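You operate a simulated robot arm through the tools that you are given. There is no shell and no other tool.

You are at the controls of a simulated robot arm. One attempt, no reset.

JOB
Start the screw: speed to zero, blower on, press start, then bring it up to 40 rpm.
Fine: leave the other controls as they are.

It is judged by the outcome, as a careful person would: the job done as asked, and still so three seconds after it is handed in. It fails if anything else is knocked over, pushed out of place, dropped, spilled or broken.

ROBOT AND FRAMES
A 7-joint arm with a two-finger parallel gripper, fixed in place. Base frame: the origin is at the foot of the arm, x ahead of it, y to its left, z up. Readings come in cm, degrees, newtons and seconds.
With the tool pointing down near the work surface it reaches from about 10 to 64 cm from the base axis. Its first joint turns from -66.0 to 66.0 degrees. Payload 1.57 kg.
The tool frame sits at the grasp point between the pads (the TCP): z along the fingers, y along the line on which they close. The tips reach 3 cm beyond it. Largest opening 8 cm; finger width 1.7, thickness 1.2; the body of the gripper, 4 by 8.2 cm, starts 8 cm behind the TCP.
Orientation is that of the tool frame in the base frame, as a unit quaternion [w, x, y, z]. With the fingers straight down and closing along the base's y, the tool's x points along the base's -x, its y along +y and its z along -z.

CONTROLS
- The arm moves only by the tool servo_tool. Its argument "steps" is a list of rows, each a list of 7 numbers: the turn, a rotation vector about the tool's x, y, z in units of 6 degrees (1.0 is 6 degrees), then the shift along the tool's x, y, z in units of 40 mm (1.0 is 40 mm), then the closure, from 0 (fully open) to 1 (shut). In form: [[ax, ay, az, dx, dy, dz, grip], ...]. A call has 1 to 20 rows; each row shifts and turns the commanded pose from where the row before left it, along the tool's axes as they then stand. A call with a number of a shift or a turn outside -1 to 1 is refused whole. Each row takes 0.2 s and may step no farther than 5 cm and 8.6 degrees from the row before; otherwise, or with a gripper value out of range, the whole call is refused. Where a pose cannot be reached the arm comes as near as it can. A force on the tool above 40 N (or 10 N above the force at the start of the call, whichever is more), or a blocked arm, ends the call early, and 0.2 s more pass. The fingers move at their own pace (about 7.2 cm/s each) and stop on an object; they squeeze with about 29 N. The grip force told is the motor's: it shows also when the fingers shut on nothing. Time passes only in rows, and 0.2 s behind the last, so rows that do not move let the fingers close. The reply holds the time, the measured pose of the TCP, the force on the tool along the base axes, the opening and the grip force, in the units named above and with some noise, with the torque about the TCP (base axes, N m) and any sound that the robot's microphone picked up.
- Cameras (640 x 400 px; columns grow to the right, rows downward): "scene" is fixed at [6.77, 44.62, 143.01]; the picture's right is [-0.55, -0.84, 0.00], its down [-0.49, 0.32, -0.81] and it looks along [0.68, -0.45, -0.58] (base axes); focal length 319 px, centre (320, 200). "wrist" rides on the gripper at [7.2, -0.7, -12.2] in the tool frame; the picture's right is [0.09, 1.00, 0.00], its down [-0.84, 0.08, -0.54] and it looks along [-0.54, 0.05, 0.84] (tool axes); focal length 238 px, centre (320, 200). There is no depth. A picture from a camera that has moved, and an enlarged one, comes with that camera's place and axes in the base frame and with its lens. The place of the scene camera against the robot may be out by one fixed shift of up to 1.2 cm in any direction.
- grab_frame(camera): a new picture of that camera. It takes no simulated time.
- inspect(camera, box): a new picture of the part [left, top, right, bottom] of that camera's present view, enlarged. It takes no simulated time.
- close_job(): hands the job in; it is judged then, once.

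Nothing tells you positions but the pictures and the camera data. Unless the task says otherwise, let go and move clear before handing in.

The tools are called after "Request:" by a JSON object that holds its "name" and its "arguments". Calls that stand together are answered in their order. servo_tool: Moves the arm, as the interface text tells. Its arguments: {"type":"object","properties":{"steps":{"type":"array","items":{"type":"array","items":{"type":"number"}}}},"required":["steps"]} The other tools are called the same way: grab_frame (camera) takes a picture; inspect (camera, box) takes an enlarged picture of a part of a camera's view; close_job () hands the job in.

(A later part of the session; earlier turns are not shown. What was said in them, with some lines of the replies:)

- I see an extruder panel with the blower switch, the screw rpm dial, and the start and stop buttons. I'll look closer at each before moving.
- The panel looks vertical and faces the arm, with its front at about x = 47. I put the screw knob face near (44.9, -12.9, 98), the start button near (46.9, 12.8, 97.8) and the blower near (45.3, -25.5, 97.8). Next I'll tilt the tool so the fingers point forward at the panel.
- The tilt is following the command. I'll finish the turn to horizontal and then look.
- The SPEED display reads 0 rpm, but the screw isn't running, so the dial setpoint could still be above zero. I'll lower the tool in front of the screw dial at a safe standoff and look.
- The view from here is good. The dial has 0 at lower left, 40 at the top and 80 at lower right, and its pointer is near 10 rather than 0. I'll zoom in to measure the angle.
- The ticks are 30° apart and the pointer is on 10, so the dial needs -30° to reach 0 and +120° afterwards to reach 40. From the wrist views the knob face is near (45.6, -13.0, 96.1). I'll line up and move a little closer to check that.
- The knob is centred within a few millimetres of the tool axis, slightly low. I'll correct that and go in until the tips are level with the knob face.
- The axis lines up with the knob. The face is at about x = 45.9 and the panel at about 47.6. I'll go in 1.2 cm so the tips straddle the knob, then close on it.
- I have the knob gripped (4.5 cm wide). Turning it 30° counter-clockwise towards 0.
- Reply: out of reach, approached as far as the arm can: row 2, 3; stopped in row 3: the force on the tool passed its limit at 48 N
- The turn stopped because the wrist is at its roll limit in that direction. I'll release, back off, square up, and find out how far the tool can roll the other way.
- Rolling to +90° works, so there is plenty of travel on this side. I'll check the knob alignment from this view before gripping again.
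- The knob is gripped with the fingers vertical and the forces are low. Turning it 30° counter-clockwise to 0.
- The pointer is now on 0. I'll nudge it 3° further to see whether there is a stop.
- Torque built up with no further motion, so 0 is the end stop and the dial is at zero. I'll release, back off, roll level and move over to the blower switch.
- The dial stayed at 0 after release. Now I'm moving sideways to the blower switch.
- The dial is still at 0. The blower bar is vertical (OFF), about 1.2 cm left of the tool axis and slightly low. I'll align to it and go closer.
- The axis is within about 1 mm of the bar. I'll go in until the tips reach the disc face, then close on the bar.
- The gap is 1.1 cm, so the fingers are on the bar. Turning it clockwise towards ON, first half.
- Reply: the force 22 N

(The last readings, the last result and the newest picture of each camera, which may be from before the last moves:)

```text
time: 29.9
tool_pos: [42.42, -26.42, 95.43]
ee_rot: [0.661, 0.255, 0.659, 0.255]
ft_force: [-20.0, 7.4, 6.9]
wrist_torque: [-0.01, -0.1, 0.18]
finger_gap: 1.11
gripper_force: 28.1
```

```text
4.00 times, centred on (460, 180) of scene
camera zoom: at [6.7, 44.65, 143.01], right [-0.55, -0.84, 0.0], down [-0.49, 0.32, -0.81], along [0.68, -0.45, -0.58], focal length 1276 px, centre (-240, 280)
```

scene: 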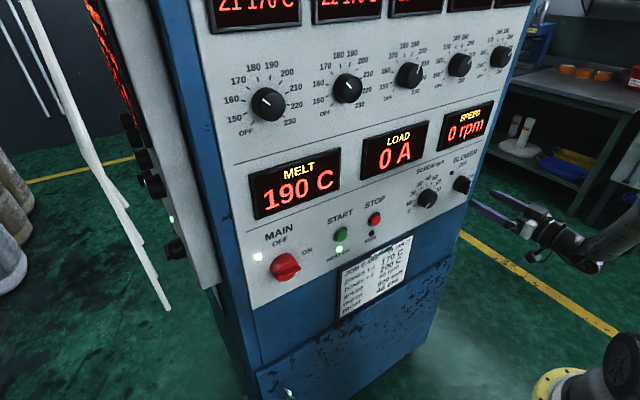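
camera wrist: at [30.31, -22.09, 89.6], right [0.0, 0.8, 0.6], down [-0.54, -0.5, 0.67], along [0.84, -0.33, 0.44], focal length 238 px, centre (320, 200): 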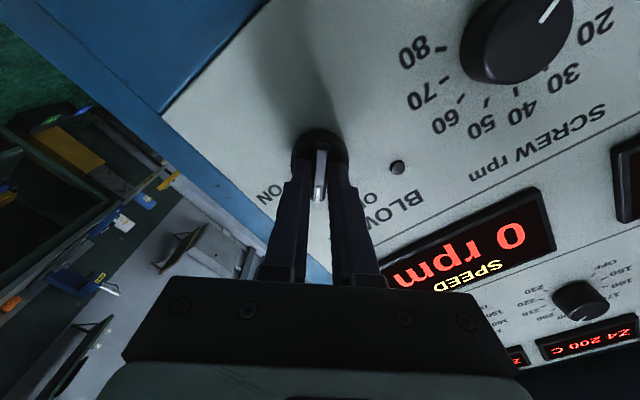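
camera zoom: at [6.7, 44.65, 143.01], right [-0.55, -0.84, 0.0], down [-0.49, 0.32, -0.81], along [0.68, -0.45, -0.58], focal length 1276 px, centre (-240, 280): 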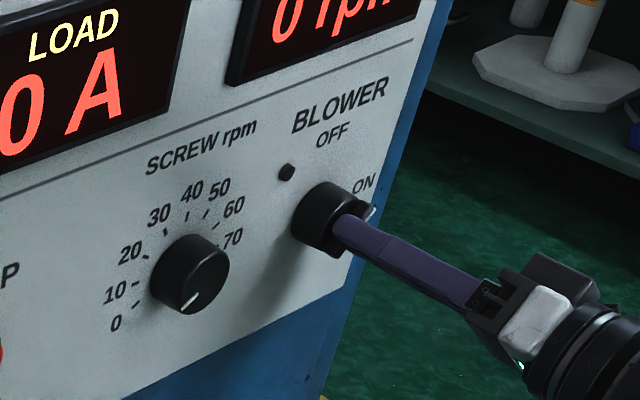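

The bar is following the tool. There is some push along x, so I'll ease back slightly and continue to ON.

Request:
{"name": "servo_tool", "arguments": {"steps": [[0, 0, 0.7, 0, 0, -0.03, 1], [0, 0, 0.7, 0, 0, 0, 1], [0, 0, 0.7, 0, 0, 0, 1], [0, 0, 0.7, 0, 0, 0, 1], [0, 0, 0.7, 0, 0, 0, 1], [0, 0, 0.7, 0, 0, 0, 1], [0, 0, 0.7, 0, 0, 0, 1], [0, 0, 0.7, 0, 0, 0, 1], [0, 0, 0.7, 0, 0, 0, 1], [0, 0, 0.7, 0, 0, 0, 1], [0, 0, 0.7, 0, 0, 0, 1], [0, 0, 0.3, 0, 0, 0, 1], [0, 0, 0, 0, 0, 0, 1]]}}

Request:
{"name": "grab_frame", "arguments": {"camera": "wrist"}}

Request:
{"name": "inspect", "arguments": {"camera": "scene", "box": [400, 130, 520, 230]}}

```text
time: 32.7
tool_pos: [42.41, -26.38, 95.55]
ee_rot: [0.501, 0.498, 0.498, 0.502]
ft_force: [12.9, 15.2, 13.8]
wrist_torque: [-0.03, -0.2, 0.58]
finger_gap: 1.1
gripper_force: 28.6
```

```text
taken
camera wrist: at [30.27, -19.24, 94.78], right [-0.01, 0.09, 1.0], down [-0.54, -0.84, 0.07], along [0.84, -0.54, 0.05], focal length 238 px, centre (320, 200)
```

wrist: 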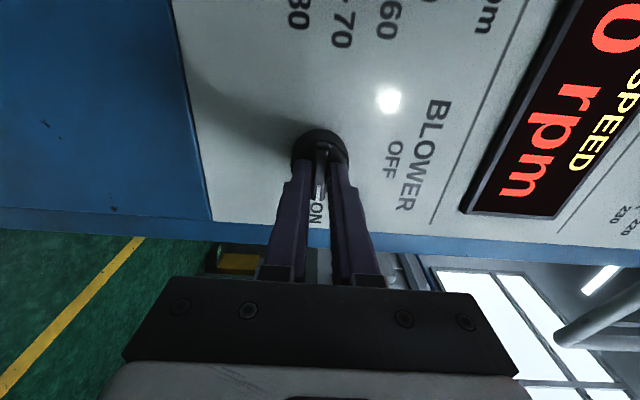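

```text
4.00 times, centred on (460, 180) of scene
camera zoom: at [6.78, 44.68, 142.99], right [-0.55, -0.84, 0.0], down [-0.49, 0.32, -0.81], along [0.68, -0.45, -0.58], focal length 1276 px, centre (-240, 280)
```

zoom: 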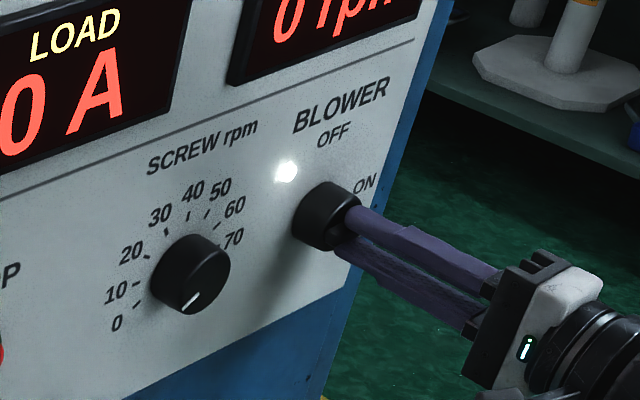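

The blower lamp is lit and the bar points to ON. I'll release and back straight off.

Request:
{"name": "servo_tool", "arguments": {"steps": [[0, 0, 0, 0, 0, 0, 0.4], [0, 0, 0, 0, 0, 0, 0.4], [0, 0, 0, 0, 0, 0, 0.4], [0, 0, 0, 0, 0, -0.5, 0.4], [0, 0, 0, 0, 0, -0.5, 0.4], [0, 0, 0, 0, 0, -0.5, 0.4], [0, 0, 0, 0, 0, 0, 0.4]]}}

Request:
{"name": "grab_frame", "arguments": {"camera": "wrist"}}

Request:
{"name": "grab_frame", "arguments": {"camera": "scene"}}

```text
time: 34.3
tool_pos: [36.3, -26.47, 95.22]
ee_rot: [0.501, 0.501, 0.498, 0.501]
ft_force: [0.2, 0.2, 0.9]
wrist_torque: [0.01, -0.02, 0.01]
finger_gap: 4.79
gripper_force: 0.0
```

```text
taken
camera wrist: at [24.2, -19.38, 94.57], right [0.0, 0.09, 1.0], down [-0.54, -0.84, 0.07], along [0.84, -0.54, 0.05], focal length 238 px, centre (320, 200)
```

wrist: 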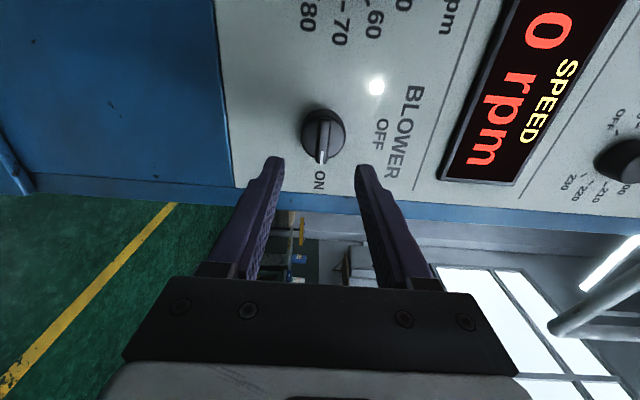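

```text
taken
```

scene: 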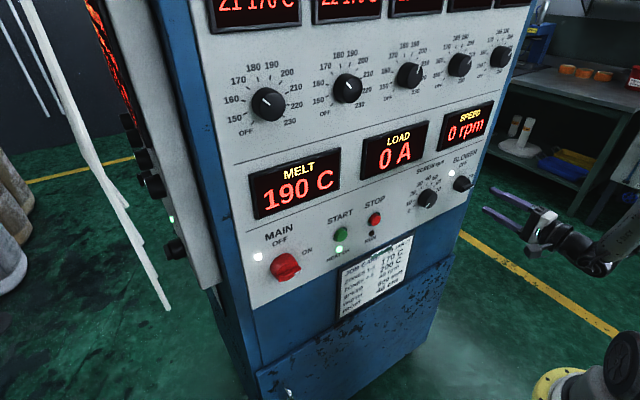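

The blower is on. Next I'll move across at a safe standoff to the START button, near y = 12 and z = 96, closing the fingers on the way.

Request:
{"name": "servo_tool", "arguments": {"steps": [[0, 0, 0, 0.88, 0.015, 0, 0.4], [0, 0, 0, 0.88, 0.015, 0, 0.4], [0, 0, 0, 0.88, 0.015, 0, 0.4], [0, 0, 0, 0.88, 0.015, 0, 0.4], [0, 0, 0, 0.88, 0.015, 0, 0.4], [0, 0, 0, 0.88, 0.015, 0, 0.4], [0, 0, 0, 0.88, 0.015, 0, 1], [0, 0, 0, 0.88, 0.015, 0, 1], [0, 0, 0, 0.88, 0.015, 0, 1], [0, 0, 0, 0.88, 0.015, 0, 1], [0, 0, 0, 0.85, 0.015, 0, 1], [0, 0, 0, 0, 0, 0, 1]]}}

Request:
{"name": "grab_frame", "arguments": {"camera": "wrist"}}

Request:
{"name": "grab_frame", "arguments": {"camera": "scene"}}

```text
time: 36.9
tool_pos: [35.22, -3.71, 95.64]
ee_rot: [0.499, 0.499, 0.5, 0.501]
ft_force: [-0.7, -0.5, 0.0]
wrist_torque: [0.02, -0.01, -0.01]
finger_gap: 0.0
gripper_force: 21.8
out of reach, approached as far as the arm can: row 7, 8, 9, 10, 11
```

```text
taken
camera wrist: at [23.05, 3.46, 95.01], right [0.0, 0.09, 1.0], down [-0.54, -0.84, 0.07], along [0.84, -0.54, 0.05], focal length 238 px, centre (320, 200)
```

wrist: 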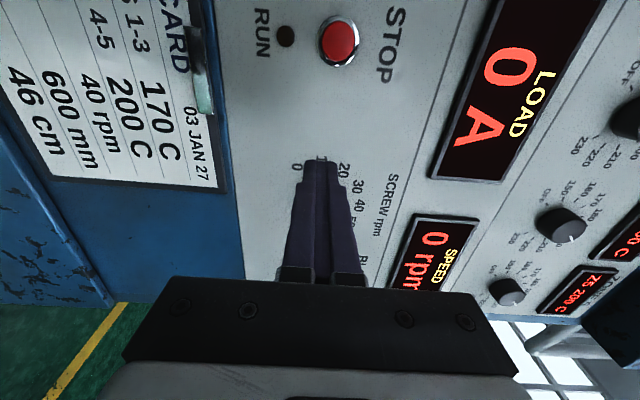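

```text
taken
```

scene: 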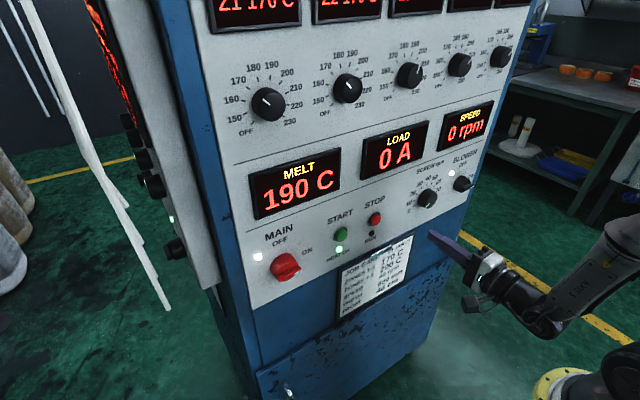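

The arm ran out of reach sideways at this roll angle. It's well clear of the panel, so I'll roll back towards level and see whether the reach opens up.

Request:
{"name": "servo_tool", "arguments": {"steps": [[0, 0, -1, 0, 0, 0, 1], [0, 0, -1, 0, 0, 0, 1], [0, 0, -1, 0, 0, 0, 1]]}}

```text
time: 37.7
tool_pos: [35.18, -3.67, 95.62]
ee_rot: [0.572, 0.415, 0.572, 0.416]
ft_force: [-0.1, 0.1, -0.3]
wrist_torque: [0.01, 0.03, 0.01]
finger_gap: 0.0
gripper_force: 21.3
```

Request:
{"name": "servo_tool", "arguments": {"steps": [[0, 0, -1, 0, 0, 0, 1], [0, 0, -1, 0, 0, 0, 1], [0, 0, -1, 0, 0, 0, 1], [0, 0, -1, 0, 0, 0, 1], [0, 0, -1, 0, 0, 0, 1], [0, 0, -1, 0, 0, 0, 1], [0, 0, -1, 0, 0, 0, 1], [0, 0, -1, 0, 0, 0, 1], [0, 0, -1, 0, 0, 0, 1], [0, 0, -1, 0, 0, 0, 1], [0, 0, 0, 0, 0.5, 0.2, 1], [0, 0, 0, 0, 0.5, 0, 1], [0, 0, 0, 0, 0.5, 0, 1], [0, 0, 0, 0, 0, 0, 1]]}}

Request:
{"name": "grab_frame", "arguments": {"camera": "scene"}}

```text
time: 40.7
tool_pos: [34.49, -3.4, 96.17]
ee_rot: [0.704, 0.072, 0.703, 0.076]
ft_force: [0.1, 0.5, -0.1]
wrist_torque: [-0.01, 0.01, -0.04]
finger_gap: 0.0
gripper_force: 22.0
out of reach, approached as far as the arm can: row 11, 12, 13
```

```text
taken
```

scene: 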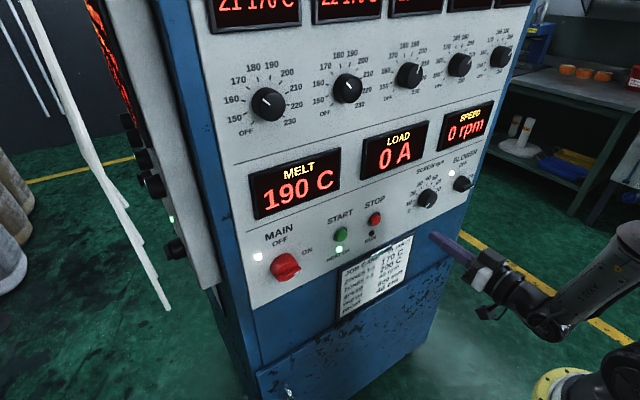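

The limit isn't roll but another wrist joint. I'll try yawing the tool towards the START side, which a button press tolerates, and see if that frees the arm.

Request:
{"name": "servo_tool", "arguments": {"steps": [[-1, 0, 0, 0, 0, 0, 1], [-1, 0, 0, 0, 0, 0, 1], [-1, 0, 0, 0, 0, 0, 1], [0, 0, 0, 0, 0.5, 0, 1], [0, 0, 0, 0, 0.5, 0, 1], [0, 0, 0, 0, 0, 0, 1]]}}

```text
time: 42.1
tool_pos: [33.26, 0.22, 96.8]
ee_rot: [0.707, -0.036, 0.682, 0.184]
ft_force: [0.7, -0.1, 0.2]
wrist_torque: [0.03, 0.01, -0.01]
finger_gap: 0.01
gripper_force: 21.2
```

Yawing frees it. I'll continue sideways towards START with this yaw, staying back from the panel.

Request:
{"name": "servo_tool", "arguments": {"steps": [[-0.3, 0, 0, 0.215, 0.552, 0.18, 1], [-0.3, 0, 0, 0.215, 0.552, 0.18, 1], [-0.3, 0, 0, 0.215, 0.552, 0.18, 1], [0, 0, 0, 0.215, 0.552, 0.18, 1], [0, 0, 0, 0, 0, 0, 1]]}}

Request:
{"name": "grab_frame", "arguments": {"camera": "wrist"}}

Request:
{"name": "grab_frame", "arguments": {"camera": "scene"}}

```text
time: 43.3
tool_pos: [32.84, 10.05, 95.55]
ee_rot: [0.705, -0.069, 0.673, 0.214]
ft_force: [0.6, 0.7, -0.3]
wrist_torque: [-0.05, 0.03, 0.01]
finger_gap: 0.01
gripper_force: 21.8
```

```text
taken
camera wrist: at [22.07, 6.13, 87.4], right [-0.39, 0.91, 0.1], down [-0.53, -0.32, 0.79], along [0.75, 0.26, 0.61], focal length 238 px, centre (320, 200)
```

wrist: 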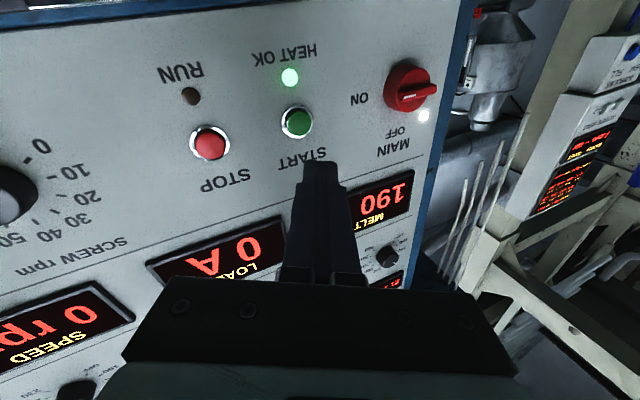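

```text
taken
```

scene: 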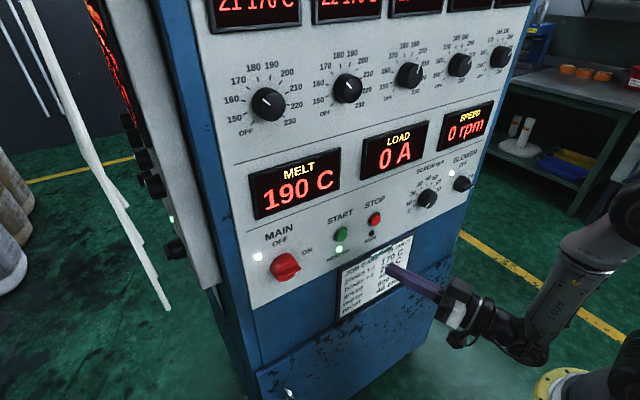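

START is in view, near (46.7, 13.0, 96.0). I'll approach to a few centimetres off with the closed fingertips and re-check.

Request:
{"name": "servo_tool", "arguments": {"steps": [[0, 0, 0, 0.02, -0.227, 0.7, 1], [0, 0, 0, 0.02, -0.227, 0.7, 1], [0, 0, 0, 0.02, -0.227, 0.6, 1], [0, 0, 0, 0, 0, 0, 1]]}}

Request:
{"name": "grab_frame", "arguments": {"camera": "wrist"}}

Request:
{"name": "inspect", "arguments": {"camera": "scene", "box": [290, 180, 450, 300]}}

```text
time: 44.3
tool_pos: [41.27, 10.73, 95.47]
ee_rot: [0.704, -0.07, 0.673, 0.216]
ft_force: [-0.7, -0.4, 0.7]
wrist_torque: [-0.01, -0.01, -0.01]
finger_gap: 0.02
gripper_force: 21.4
```

```text
taken
camera wrist: at [30.42, 6.93, 87.21], right [-0.39, 0.91, 0.1], down [-0.53, -0.32, 0.79], along [0.75, 0.26, 0.61], focal length 238 px, centre (320, 200)
```

wrist: 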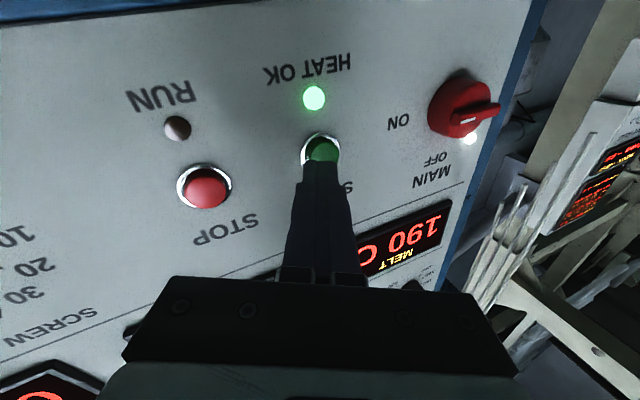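

```text
3.33 times, centred on (370, 240) of scene
camera zoom: at [6.77, 44.62, 143.01], right [-0.55, -0.84, 0.0], down [-0.49, 0.32, -0.81], along [0.68, -0.45, -0.58], focal length 1063 px, centre (153, 67)
```

zoom: 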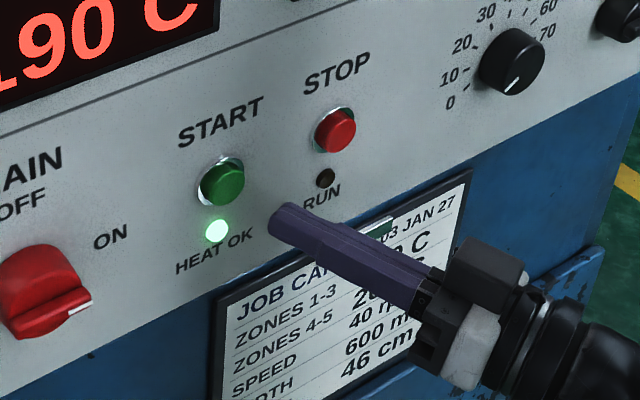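

The fingertips line up with START. I'll go in to nearly touching, then press in small steps.

Request:
{"name": "servo_tool", "arguments": {"steps": [[0, 0, 0, 0.03, 0.04, 0.25, 1], [0, 0, 0, 0, 0, 0.25, 1], [0, 0, 0, 0, 0, 0.06, 1], [0, 0, 0, 0, 0, 0.05, 1], [0, 0, 0, 0, 0, 0.05, 1], [0, 0, 0, 0, 0, 0, 1]]}}

Request:
{"name": "grab_frame", "arguments": {"camera": "wrist"}}

Request:
{"name": "inspect", "arguments": {"camera": "scene", "box": [290, 180, 450, 300]}}

```text
time: 45.7
tool_pos: [43.45, 11.52, 95.49]
ee_rot: [0.704, -0.071, 0.673, 0.217]
ft_force: [0.8, -0.5, -0.4]
wrist_torque: [-0.02, 0.01, 0.0]
finger_gap: 0.01
gripper_force: 21.5
out of reach, approached as far as the arm can: row 4
```

```text
taken
camera wrist: at [32.65, 7.65, 87.28], right [-0.4, 0.91, 0.1], down [-0.53, -0.32, 0.79], along [0.75, 0.26, 0.61], focal length 238 px, centre (320, 200)
```

wrist: 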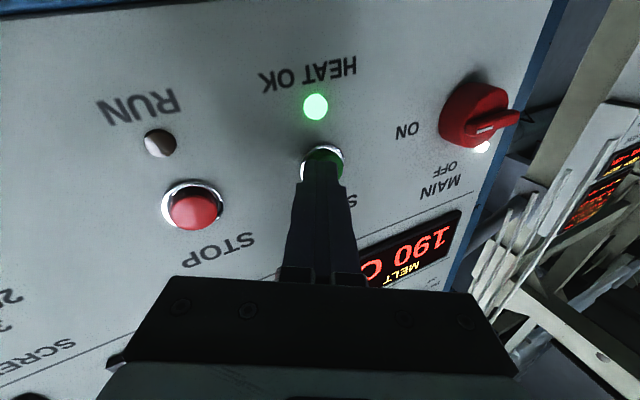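

```text
3.33 times, centred on (370, 240) of scene
camera zoom: at [6.77, 44.62, 143.01], right [-0.55, -0.84, 0.0], down [-0.49, 0.32, -0.81], along [0.68, -0.45, -0.58], focal length 1063 px, centre (153, 67)
```

zoom: 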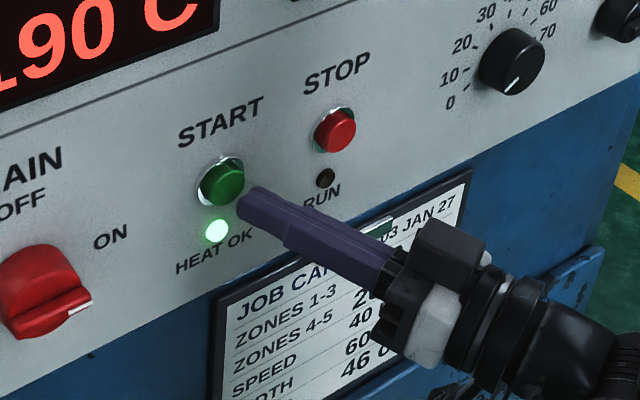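

I'm about a centimetre away with no contact yet. Continuing forward in small steps.

Request:
{"name": "servo_tool", "arguments": {"steps": [[0, 0, 0, 0, 0, 0.06, 1], [0, 0, 0, 0, 0, 0.06, 1], [0, 0, 0, 0, 0, 0.06, 1], [0, 0, 0, 0, 0, 0, 1]]}}

Request:
{"name": "inspect", "arguments": {"camera": "scene", "box": [290, 180, 450, 300]}}

Request:
{"name": "inspect", "arguments": {"camera": "wrist", "box": [240, 80, 400, 200]}}

```text
time: 46.7
tool_pos: [44.19, 11.71, 95.32]
ee_rot: [0.704, -0.071, 0.673, 0.217]
ft_force: [-1.8, -1.3, -0.3]
wrist_torque: [0.03, -0.02, -0.01]
finger_gap: 0.0
gripper_force: 21.4
heard: click
```

```text
3.33 times, centred on (370, 240) of scene
camera zoom: at [6.76, 44.62, 143.01], right [-0.55, -0.84, 0.0], down [-0.49, 0.32, -0.81], along [0.68, -0.45, -0.58], focal length 1063 px, centre (153, 67)
```

zoom: 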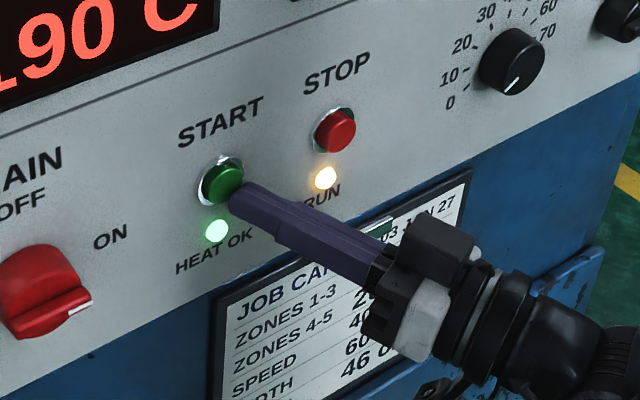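

```text
3.33 times, centred on (320, 140) of wrist
camera zoom: at [33.31, 7.78, 87.23], right [-0.4, 0.91, 0.1], down [-0.53, -0.32, 0.79], along [0.75, 0.26, 0.61], focal length 794 px, centre (320, 400)
```

zoom: 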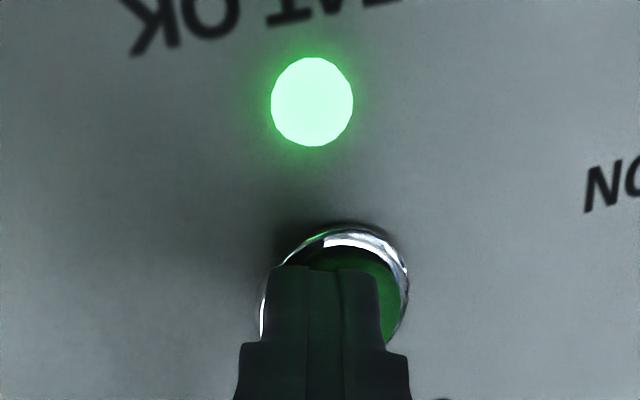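

There was a click and the RUN lamp is lit, so the screw has started. I'll back straight off the button and move back towards the dial.

Request:
{"name": "servo_tool", "arguments": {"steps": [[0, 0, 0, 0, 0, -0.5, 1], [0, 0, 0, 0, 0, -0.7, 1], [0, 0, 0, 0, 0, -0.7, 1], [0, 0, 0, 0, 0, -0.5, 1], [0, 0, 0, -0.3, -0.88, -0.375, 1], [0, 0, 0, -0.3, -0.88, -0.375, 1], [0, 0, 0, -0.3, -0.88, -0.375, 1], [0, 0, 0, -0.3, -0.88, -0.375, 1], [0, 0, 0, -0.3, -0.88, -0.375, 1], [0, 0, 0, 0, 0, 0, 1]]}}

Request:
{"name": "grab_frame", "arguments": {"camera": "scene"}}

```text
time: 48.9
tool_pos: [35.23, -12.09, 96.3]
ee_rot: [0.704, -0.069, 0.673, 0.215]
ft_force: [-0.3, 0.5, 0.4]
wrist_torque: [0.01, 0.04, -0.02]
finger_gap: 0.0
gripper_force: 21.0
```

```text
taken
```

scene: 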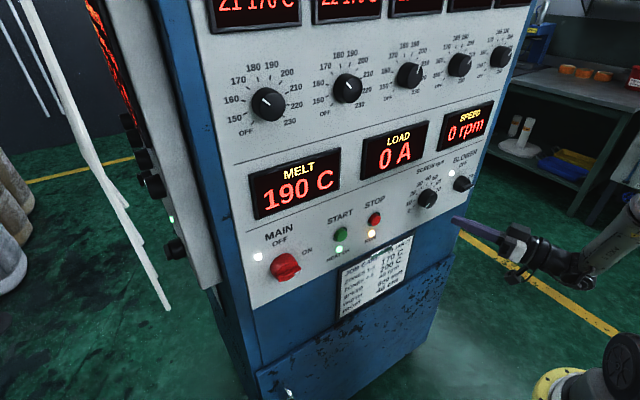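

RUN is lit, the speed reads 0 and the blower is on. I'll square the tool to the panel with a small roll and the gripper open, then line up with the dial again.

Request:
{"name": "servo_tool", "arguments": {"steps": [[0.967, 0.105, -0.497, 0, 0, 0, 0], [0.967, 0.105, -0.497, 0, 0, 0, 0], [0.967, 0.105, -0.497, 0, 0, 0, 0], [0.967, 0.105, -0.497, 0, 0, 0, 0], [0, 0, 0.833, 0, 0, 0, 0], [0, 0, 0.833, 0, 0, 0, 0], [0, 0, 0.833, 0, 0, 0, 0], [0, 0, 0.833, 0, 0, 0, 0], [0, 0, 0, 0, 0, 0, 0]]}}

Request:
{"name": "grab_frame", "arguments": {"camera": "wrist"}}

```text
time: 50.9
tool_pos: [35.32, -11.83, 96.47]
ee_rot: [0.697, 0.124, 0.696, 0.123]
ft_force: [-0.1, 0.8, -0.1]
wrist_torque: [0.07, 0.01, 0.01]
finger_gap: 8.0
gripper_force: 0.0
```

```text
taken
camera wrist: at [23.28, -10.03, 89.51], right [0.0, 0.97, 0.26], down [-0.54, -0.22, 0.81], along [0.84, -0.14, 0.53], focal length 238 px, centre (320, 200)
```

wrist: 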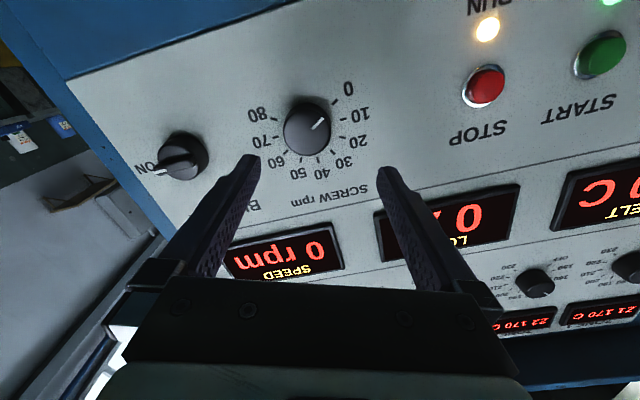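

Request:
{"name": "servo_tool", "arguments": {"steps": [[0, 0, 0, 0.01, -0.1425, 0.58, 0], [0, 0, 0, 0.01, -0.1425, 0.58, 0], [0, 0, 0, 0, 0, 0, 0]]}}

Request:
{"name": "inspect", "arguments": {"camera": "wrist", "box": [240, 90, 400, 190]}}

```text
time: 51.7
tool_pos: [40.07, -12.87, 96.11]
ee_rot: [0.697, 0.122, 0.696, 0.124]
ft_force: [0.5, -0.6, -0.8]
wrist_torque: [-0.02, -0.02, 0.03]
finger_gap: 8.01
gripper_force: 0.1
```

```text
4.00 times, centred on (320, 140) of wrist
camera zoom: at [27.97, -11.1, 89.11], right [0.0, 0.97, 0.25], down [-0.54, -0.21, 0.81], along [0.84, -0.14, 0.53], focal length 953 px, centre (320, 440)
```

zoom: 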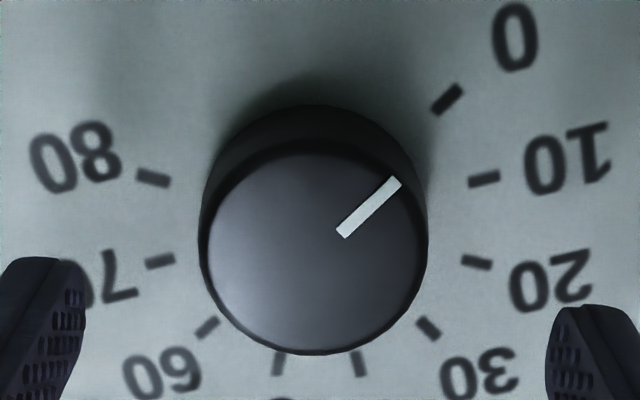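

The alignment is good and the pointer is still on 0. I'll go in, grip, and turn 60° clockwise.

Request:
{"name": "servo_tool", "arguments": {"steps": [[0, 0, 0, 0, -0.03, 0.3, 0], [0, 0, 0, 0, 0, 0.3, 0], [0, 0, 0, 0, 0, 0.26, 0], [0, 0, 0, 0, 0, 0, 0], [0, 0, 0, 0, 0, 0, 1], [0, 0, 0, 0, 0, 0, 1], [0, 0, 0, 0, 0, 0, 1], [0, 0, 0, 0, 0, 0, 1]]}}

Request:
{"name": "servo_tool", "arguments": {"steps": [[0, 0, 0.6, 0, 0, 0, 1], [0, 0, 0.6, 0, 0, 0, 1], [0, 0, 0.6, 0, 0, 0, 1], [0, 0, 0.6, 0, 0, 0, 1], [0, 0, 0.6, 0, 0, 0, 1], [0, 0, 0, 0, 0, 0, 1]]}}

Request:
{"name": "grab_frame", "arguments": {"camera": "wrist"}}

```text
time: 53.5
tool_pos: [43.55, -13.01, 96.03]
ee_rot: [0.697, 0.122, 0.696, 0.123]
ft_force: [6.4, -6.7, -2.7]
wrist_torque: [0.05, 0.14, -0.3]
finger_gap: 4.48
gripper_force: 45.1
```

```text
time: 54.9
tool_pos: [43.47, -13.07, 96.07]
ee_rot: [0.669, 0.232, 0.667, 0.23]
ft_force: [-17.9, -12.8, 1.3]
wrist_torque: [0.01, 0.13, -0.19]
finger_gap: 4.46
gripper_force: 44.8
```

```text
taken
camera wrist: at [31.41, -9.13, 89.97], right [0.0, 0.84, 0.54], down [-0.54, -0.46, 0.7], along [0.84, -0.3, 0.46], focal length 238 px, centre (320, 200)
```

wrist: 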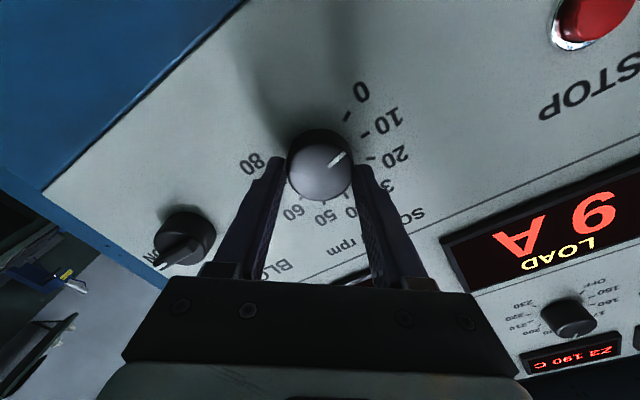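

The dial is turning and the load is rising (9 A). Continuing gently and watching the speed and load.

Request:
{"name": "servo_tool", "arguments": {"steps": [[0, 0, 0.5, 0, -0.02, 0, 1], [0, 0, 0.5, 0, 0, 0, 1], [0, 0, 0.5, 0, 0, 0, 1], [0, 0, 0.5, 0, 0, 0, 1], [0, 0, 0.5, 0, 0, 0, 1], [0, 0, 0.5, 0, 0, 0, 1], [0, 0, 0.5, 0, 0, 0, 1], [0, 0, 0.5, 0, 0, 0, 1], [0, 0, 0.5, 0, 0, 0, 1], [0, 0, 0.5, 0, 0, 0, 1], [0, 0, 0.5, 0, 0, 0, 1], [0, 0, 0.5, 0, 0, 0, 1], [0, 0, 0.5, 0, 0, 0, 1], [0, 0, 0.5, 0, 0, 0, 1], [0, 0, 0, 0, 0, 0, 1]]}}

Request:
{"name": "grab_frame", "arguments": {"camera": "wrist"}}

Request:
{"name": "grab_frame", "arguments": {"camera": "scene"}}

```text
time: 58.1
tool_pos: [43.52, -13.15, 95.94]
ee_rot: [0.543, 0.454, 0.54, 0.455]
ft_force: [4.0, -15.8, 2.2]
wrist_torque: [0.03, 0.05, 0.2]
finger_gap: 4.44
gripper_force: 44.8
```

```text
taken
camera wrist: at [31.41, -6.1, 94.09], right [0.0, 0.26, 0.96], down [-0.54, -0.81, 0.22], along [0.84, -0.52, 0.15], focal length 238 px, centre (320, 200)
```

wrist: 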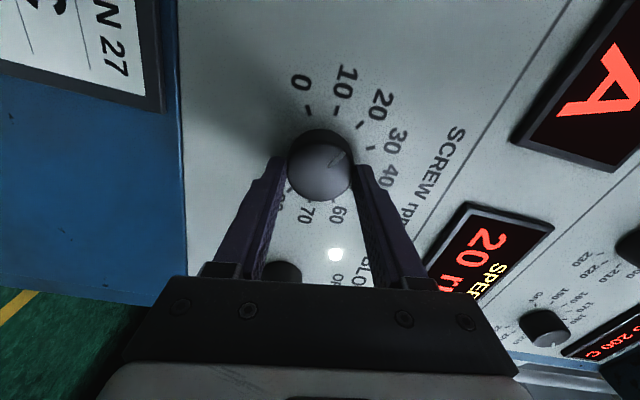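

```text
taken
```

scene: 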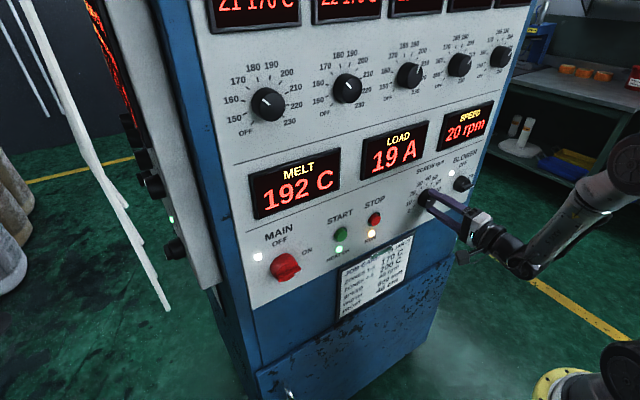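

The display reads 20 rpm and 19 A. I'll release, roll back 60° and take a second grip for the rest.

Request:
{"name": "servo_tool", "arguments": {"steps": [[0, 0, 0, 0, 0, 0, 0], [0, 0, 0, 0, 0, 0, 0], [0, 0, 0, 0, 0, 0, 0], [0, 0, 0, 0, 0, -0.45, 0], [0, 0, 0, 0, 0, -0.45, 0], [0, 0, -1, 0, 0, 0, 0], [0, 0, -1, 0, 0, 0, 0], [0, 0, -1, 0, 0, 0, 0], [0, 0, -1, 0, 0, 0, 0], [0, 0, -1, 0, 0, 0, 0], [0, 0, -1, 0, 0, 0, 0], [0, 0, -1, 0, 0, 0, 0], [0, 0, -1, 0, 0, 0, 0], [0, 0, -1, 0, 0, 0, 0], [0, 0, -1, 0, 0, 0, 0], [0, 0, 0, 0, 0, 0, 0]]}}

Request:
{"name": "inspect", "arguments": {"camera": "wrist", "box": [240, 90, 400, 190]}}

Request:
{"name": "grab_frame", "arguments": {"camera": "wrist"}}

```text
time: 61.5
tool_pos: [39.97, -13.03, 95.99]
ee_rot: [0.697, 0.122, 0.696, 0.123]
ft_force: [-1.0, 0.3, 0.0]
wrist_torque: [0.04, -0.01, 0.0]
finger_gap: 8.01
gripper_force: 0.1
```

```text
4.00 times, centred on (320, 140) of wrist
camera zoom: at [27.81, -11.23, 89.05], right [0.0, 0.97, 0.25], down [-0.54, -0.21, 0.81], along [0.84, -0.14, 0.53], focal length 953 px, centre (320, 440)
```

zoom: 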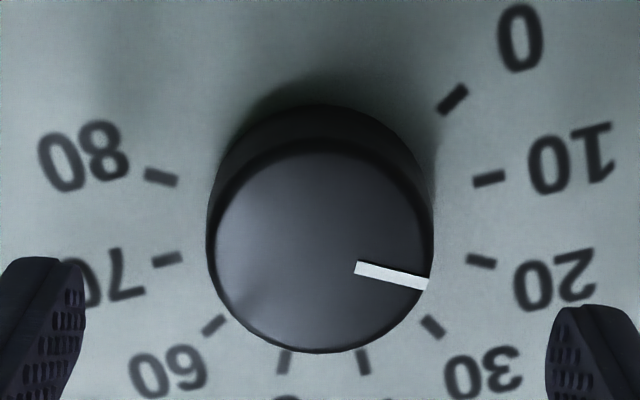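

```text
taken
camera wrist: at [27.81, -11.23, 89.05], right [0.0, 0.97, 0.25], down [-0.54, -0.21, 0.81], along [0.84, -0.14, 0.53], focal length 238 px, centre (320, 200)
```

wrist: 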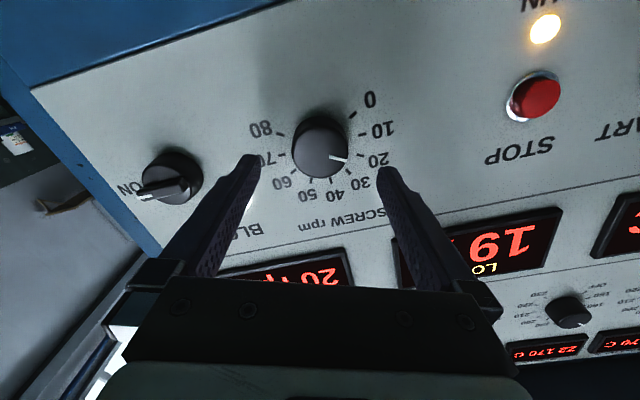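

The dial is on 20 and the alignment is still good. Gripping again and turning the remaining 60°.

Request:
{"name": "servo_tool", "arguments": {"steps": [[0, 0, 0, 0, 0, 0.45, 0], [0, 0, 0, 0, 0, 0.44, 0], [0, 0, 0, 0, 0, 0, 0], [0, 0, 0, 0, 0, 0, 1], [0, 0, 0, 0, 0, 0, 1], [0, 0, 0, 0, 0, 0, 1], [0, 0, 0, 0, 0, 0, 1]]}}

Request:
{"name": "servo_tool", "arguments": {"steps": [[0, 0, 0.5, 0, 0, 0, 1], [0, 0, 0.5, 0, 0, 0, 1], [0, 0, 0.5, 0, 0, 0, 1], [0, 0, 0.5, 0, 0, 0, 1], [0, 0, 0.5, 0, 0, 0, 1], [0, 0, 0.5, 0, 0, 0, 1], [0, 0, 0.5, 0, 0, 0, 1], [0, 0, 0.5, 0, 0, 0, 1], [0, 0, 0.5, 0, 0, 0, 1], [0, 0, 0.5, 0, 0, 0, 1], [0, 0, 0.5, 0, 0, 0, 1], [0, 0, 0.5, 0, 0, 0, 1], [0, 0, 0.5, 0, 0, 0, 1], [0, 0, 0.5, 0, 0, 0, 1], [0, 0, 0.5, 0, 0, 0, 1], [0, 0, 0.5, 0, 0, 0, 1], [0, 0, 0.5, 0, 0, 0, 1], [0, 0, 0.5, 0, 0, 0, 1], [0, 0, 0, 0, 0, 0, 1]]}}

Request:
{"name": "grab_frame", "arguments": {"camera": "scene"}}

Request:
{"name": "grab_frame", "arguments": {"camera": "wrist"}}

```text
time: 63.1
tool_pos: [43.45, -13.01, 95.82]
ee_rot: [0.697, 0.122, 0.696, 0.123]
ft_force: [4.9, 1.1, -0.8]
wrist_torque: [-0.02, -0.08, 0.0]
finger_gap: 4.41
gripper_force: 45.4
```

```text
time: 67.1
tool_pos: [43.39, -12.89, 95.96]
ee_rot: [0.564, 0.426, 0.564, 0.427]
ft_force: [-13.5, 12.5, -1.6]
wrist_torque: [0.02, -0.01, -0.14]
finger_gap: 4.41
gripper_force: 44.7
```

```text
taken
```

scene: 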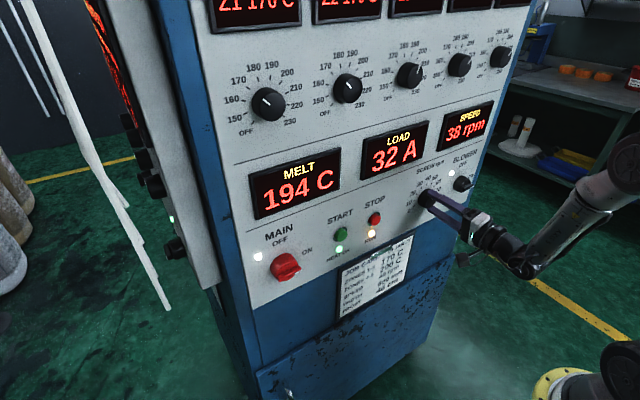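

```text
taken
camera wrist: at [31.31, -6.28, 93.4], right [0.0, 0.36, 0.93], down [-0.54, -0.78, 0.3], along [0.84, -0.5, 0.2], focal length 238 px, centre (320, 200)
```

wrist: 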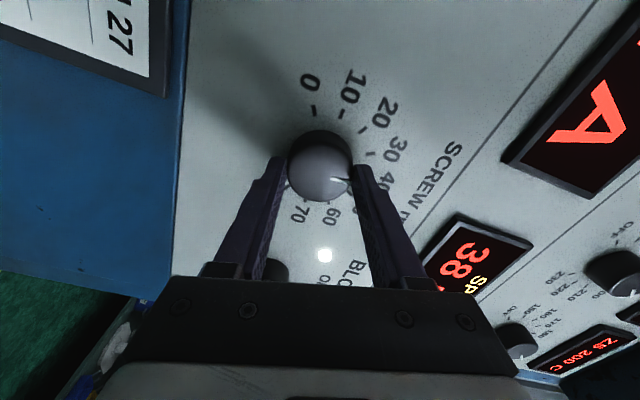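

The display reads 38 rpm and may still be settling. I'll wait a moment, then adjust.

Request:
{"name": "servo_tool", "arguments": {"steps": [[0, 0, 0, 0, 0, 0, 1], [0, 0, 0, 0, 0, 0, 1], [0, 0, 0, 0, 0, 0, 1], [0, 0, 0, 0, 0, 0, 1], [0, 0, 0, 0, 0, 0, 1]]}}

Request:
{"name": "inspect", "arguments": {"camera": "scene", "box": [350, 80, 510, 220]}}

```text
time: 68.3
tool_pos: [43.51, -12.93, 95.92]
ee_rot: [0.565, 0.425, 0.565, 0.426]
ft_force: [-13.3, 11.9, -3.0]
wrist_torque: [0.0, 0.0, 0.35]
finger_gap: 4.44
gripper_force: 45.3
```

```text
2.86 times, centred on (430, 150) of scene
camera zoom: at [6.73, 44.66, 143.0], right [-0.55, -0.84, 0.0], down [-0.49, 0.32, -0.81], along [0.68, -0.45, -0.58], focal length 911 px, centre (6, 343)
```

zoom: 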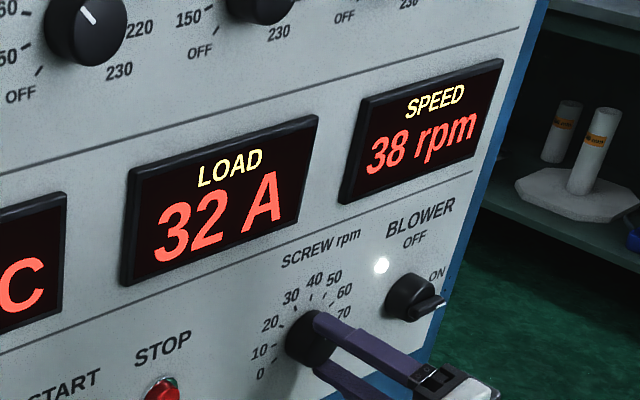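

Steady at 38 rpm, which leaves 2 rpm, or about 6°, to go. I'll add it in small increments.

Request:
{"name": "servo_tool", "arguments": {"steps": [[0, 0, 0.4, 0, 0, 0, 1], [0, 0, 0.4, 0, 0, 0, 1], [0, 0, 0.2, 0, 0, 0, 1], [0, 0, 0, 0, 0, 0, 1], [0, 0, 0, 0, 0, 0, 1], [0, 0, 0, 0, 0, 0, 1]]}}

Request:
{"name": "inspect", "arguments": {"camera": "scene", "box": [350, 80, 510, 220]}}

Request:
{"name": "grab_frame", "arguments": {"camera": "wrist"}}

```text
time: 69.7
tool_pos: [43.43, -12.91, 95.99]
ee_rot: [0.542, 0.454, 0.542, 0.455]
ft_force: [-20.5, 11.0, -2.5]
wrist_torque: [-0.06, 0.04, 0.39]
finger_gap: 4.43
gripper_force: 44.8
```

```text
2.86 times, centred on (430, 150) of scene
camera zoom: at [6.71, 44.65, 143.0], right [-0.55, -0.84, 0.0], down [-0.49, 0.32, -0.81], along [0.68, -0.45, -0.58], focal length 911 px, centre (6, 343)
```

zoom: 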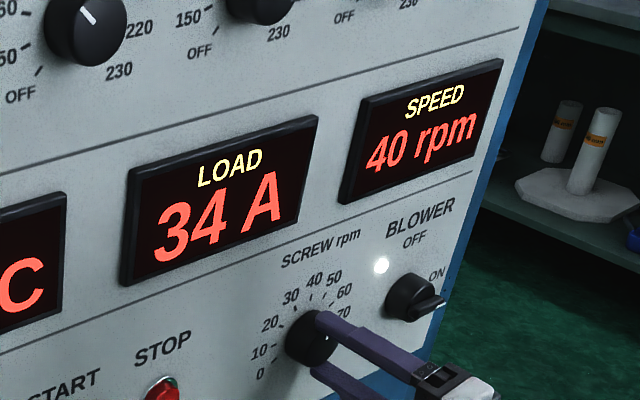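

```text
taken
camera wrist: at [31.32, -6.05, 94.12], right [0.0, 0.26, 0.96], down [-0.54, -0.81, 0.22], along [0.84, -0.52, 0.14], focal length 238 px, centre (320, 200)
```

wrist: 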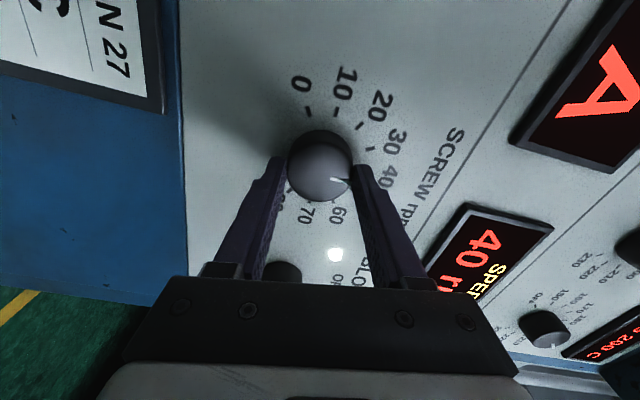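

It reads 40 rpm. I'll release, back straight off and confirm it holds.

Request:
{"name": "servo_tool", "arguments": {"steps": [[0, 0, 0, 0, 0, 0, 0], [0, 0, 0, 0, 0, 0, 0], [0, 0, 0, 0, 0, 0, 0], [0, 0, 0, 0, 0, -0.5, 0], [0, 0, 0, 0, 0, -0.7, 0], [0, 0, 0, 0, 0, -0.7, 0], [0, 0, 0, 0, 0, 0, 0], [0, 0, 0, 0, 0, 0, 0], [0, 0, 0, 0, 0, 0, 0], [0, 0, 0, 0, 0, 0, 0]]}}

Request:
{"name": "inspect", "arguments": {"camera": "scene", "box": [350, 80, 510, 220]}}

Request:
{"name": "inspect", "arguments": {"camera": "wrist", "box": [220, 60, 420, 190]}}

Request:
{"name": "grab_frame", "arguments": {"camera": "scene"}}

```text
time: 71.9
tool_pos: [35.85, -12.96, 96.06]
ee_rot: [0.543, 0.454, 0.541, 0.454]
ft_force: [0.5, 0.4, 0.1]
wrist_torque: [0.02, -0.01, 0.0]
finger_gap: 7.97
gripper_force: 0.0
```

```text
2.86 times, centred on (430, 150) of scene
camera zoom: at [6.77, 44.62, 143.01], right [-0.55, -0.84, 0.0], down [-0.49, 0.32, -0.81], along [0.68, -0.45, -0.58], focal length 911 px, centre (6, 343)
```

zoom: 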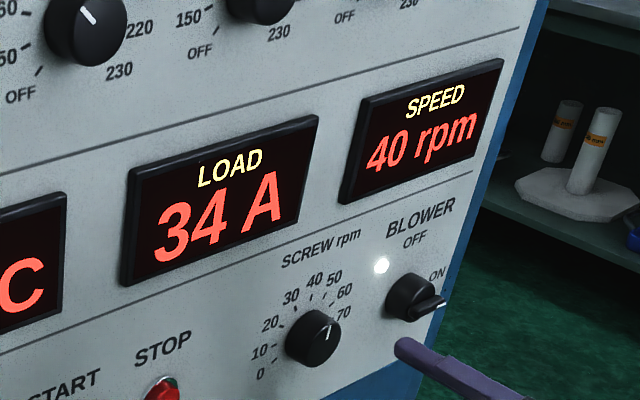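

```text
3.08 times, centred on (320, 125) of wrist
camera zoom: at [23.74, -6.12, 94.19], right [0.0, 0.26, 0.96], down [-0.54, -0.81, 0.22], along [0.84, -0.52, 0.14], focal length 733 px, centre (320, 431)
```

zoom: 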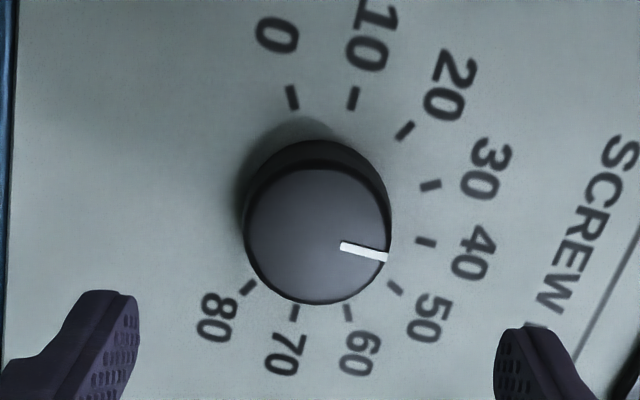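

```text
taken
```

scene: 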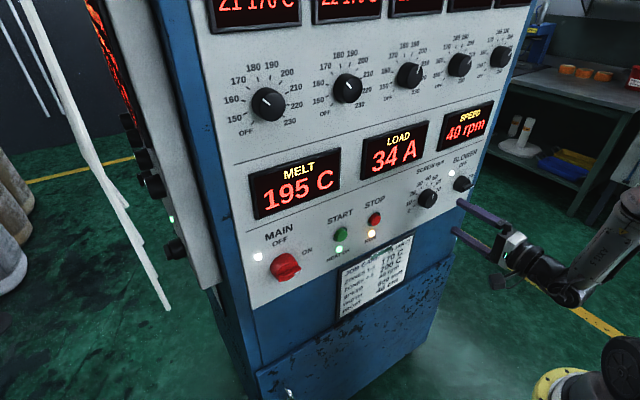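

It holds at 40 rpm with RUN lit, the blower on and the arm clear. I'll watch a few seconds more for any trip or drift.

Request:
{"name": "servo_tool", "arguments": {"steps": [[0, 0, 0, 0, 0, -0.3, 0], [0, 0, 0, 0, 0, 0, 0], [0, 0, 0, 0, 0, 0, 0], [0, 0, 0, 0, 0, 0, 0], [0, 0, 0, 0, 0, 0, 0], [0, 0, 0, 0, 0, 0, 0], [0, 0, 0, 0, 0, 0, 0], [0, 0, 0, 0, 0, 0, 0], [0, 0, 0, 0, 0, 0, 0], [0, 0, 0, 0, 0, 0, 0], [0, 0, 0, 0, 0, 0, 0], [0, 0, 0, 0, 0, 0, 0], [0, 0, 0, 0, 0, 0, 0], [0, 0, 0, 0, 0, 0, 0], [0, 0, 0, 0, 0, 0, 0]]}}

Request:
{"name": "grab_frame", "arguments": {"camera": "scene"}}

```text
time: 75.1
tool_pos: [34.73, -13.14, 96.13]
ee_rot: [0.542, 0.454, 0.541, 0.456]
ft_force: [-0.1, -0.2, 0.0]
wrist_torque: [-0.02, 0.0, 0.0]
finger_gap: 8.01
gripper_force: 0.0
```

```text
taken
```

scene: 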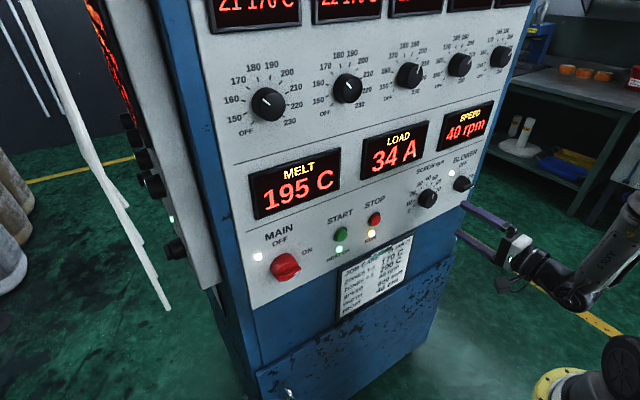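

Everything is steady: 40 rpm, 34 A, RUN lit, blower on, the other controls as they were and the arm clear. Handing in.

Request:
{"name": "close_job", "arguments": {}}

```text
The job is handed in.
```

The screw is running at a steady 40 rpm with the blower on, and I've handed the job in. I haven't seen the judgement.

- **Speed to zero:** the dial was sitting on 10 even though the display read 0 rpm. I turned it back to the end stop at 0 before starting.
- **Blower:** switched to ON, and its lamp lit.
- **Start:** one press gave a click, and the RUN lamp lit.
- **Up to 40 rpm:** I turned the dial up in two grips, then made a small correction from 38 to 40.

At the last check, a few seconds after I let go, the panel still read 40 rpm, with 34 A load and melt at 195 °C (190 °C at the start). The other controls look unchanged, and the arm is clear of the panel with nothing knocked over.
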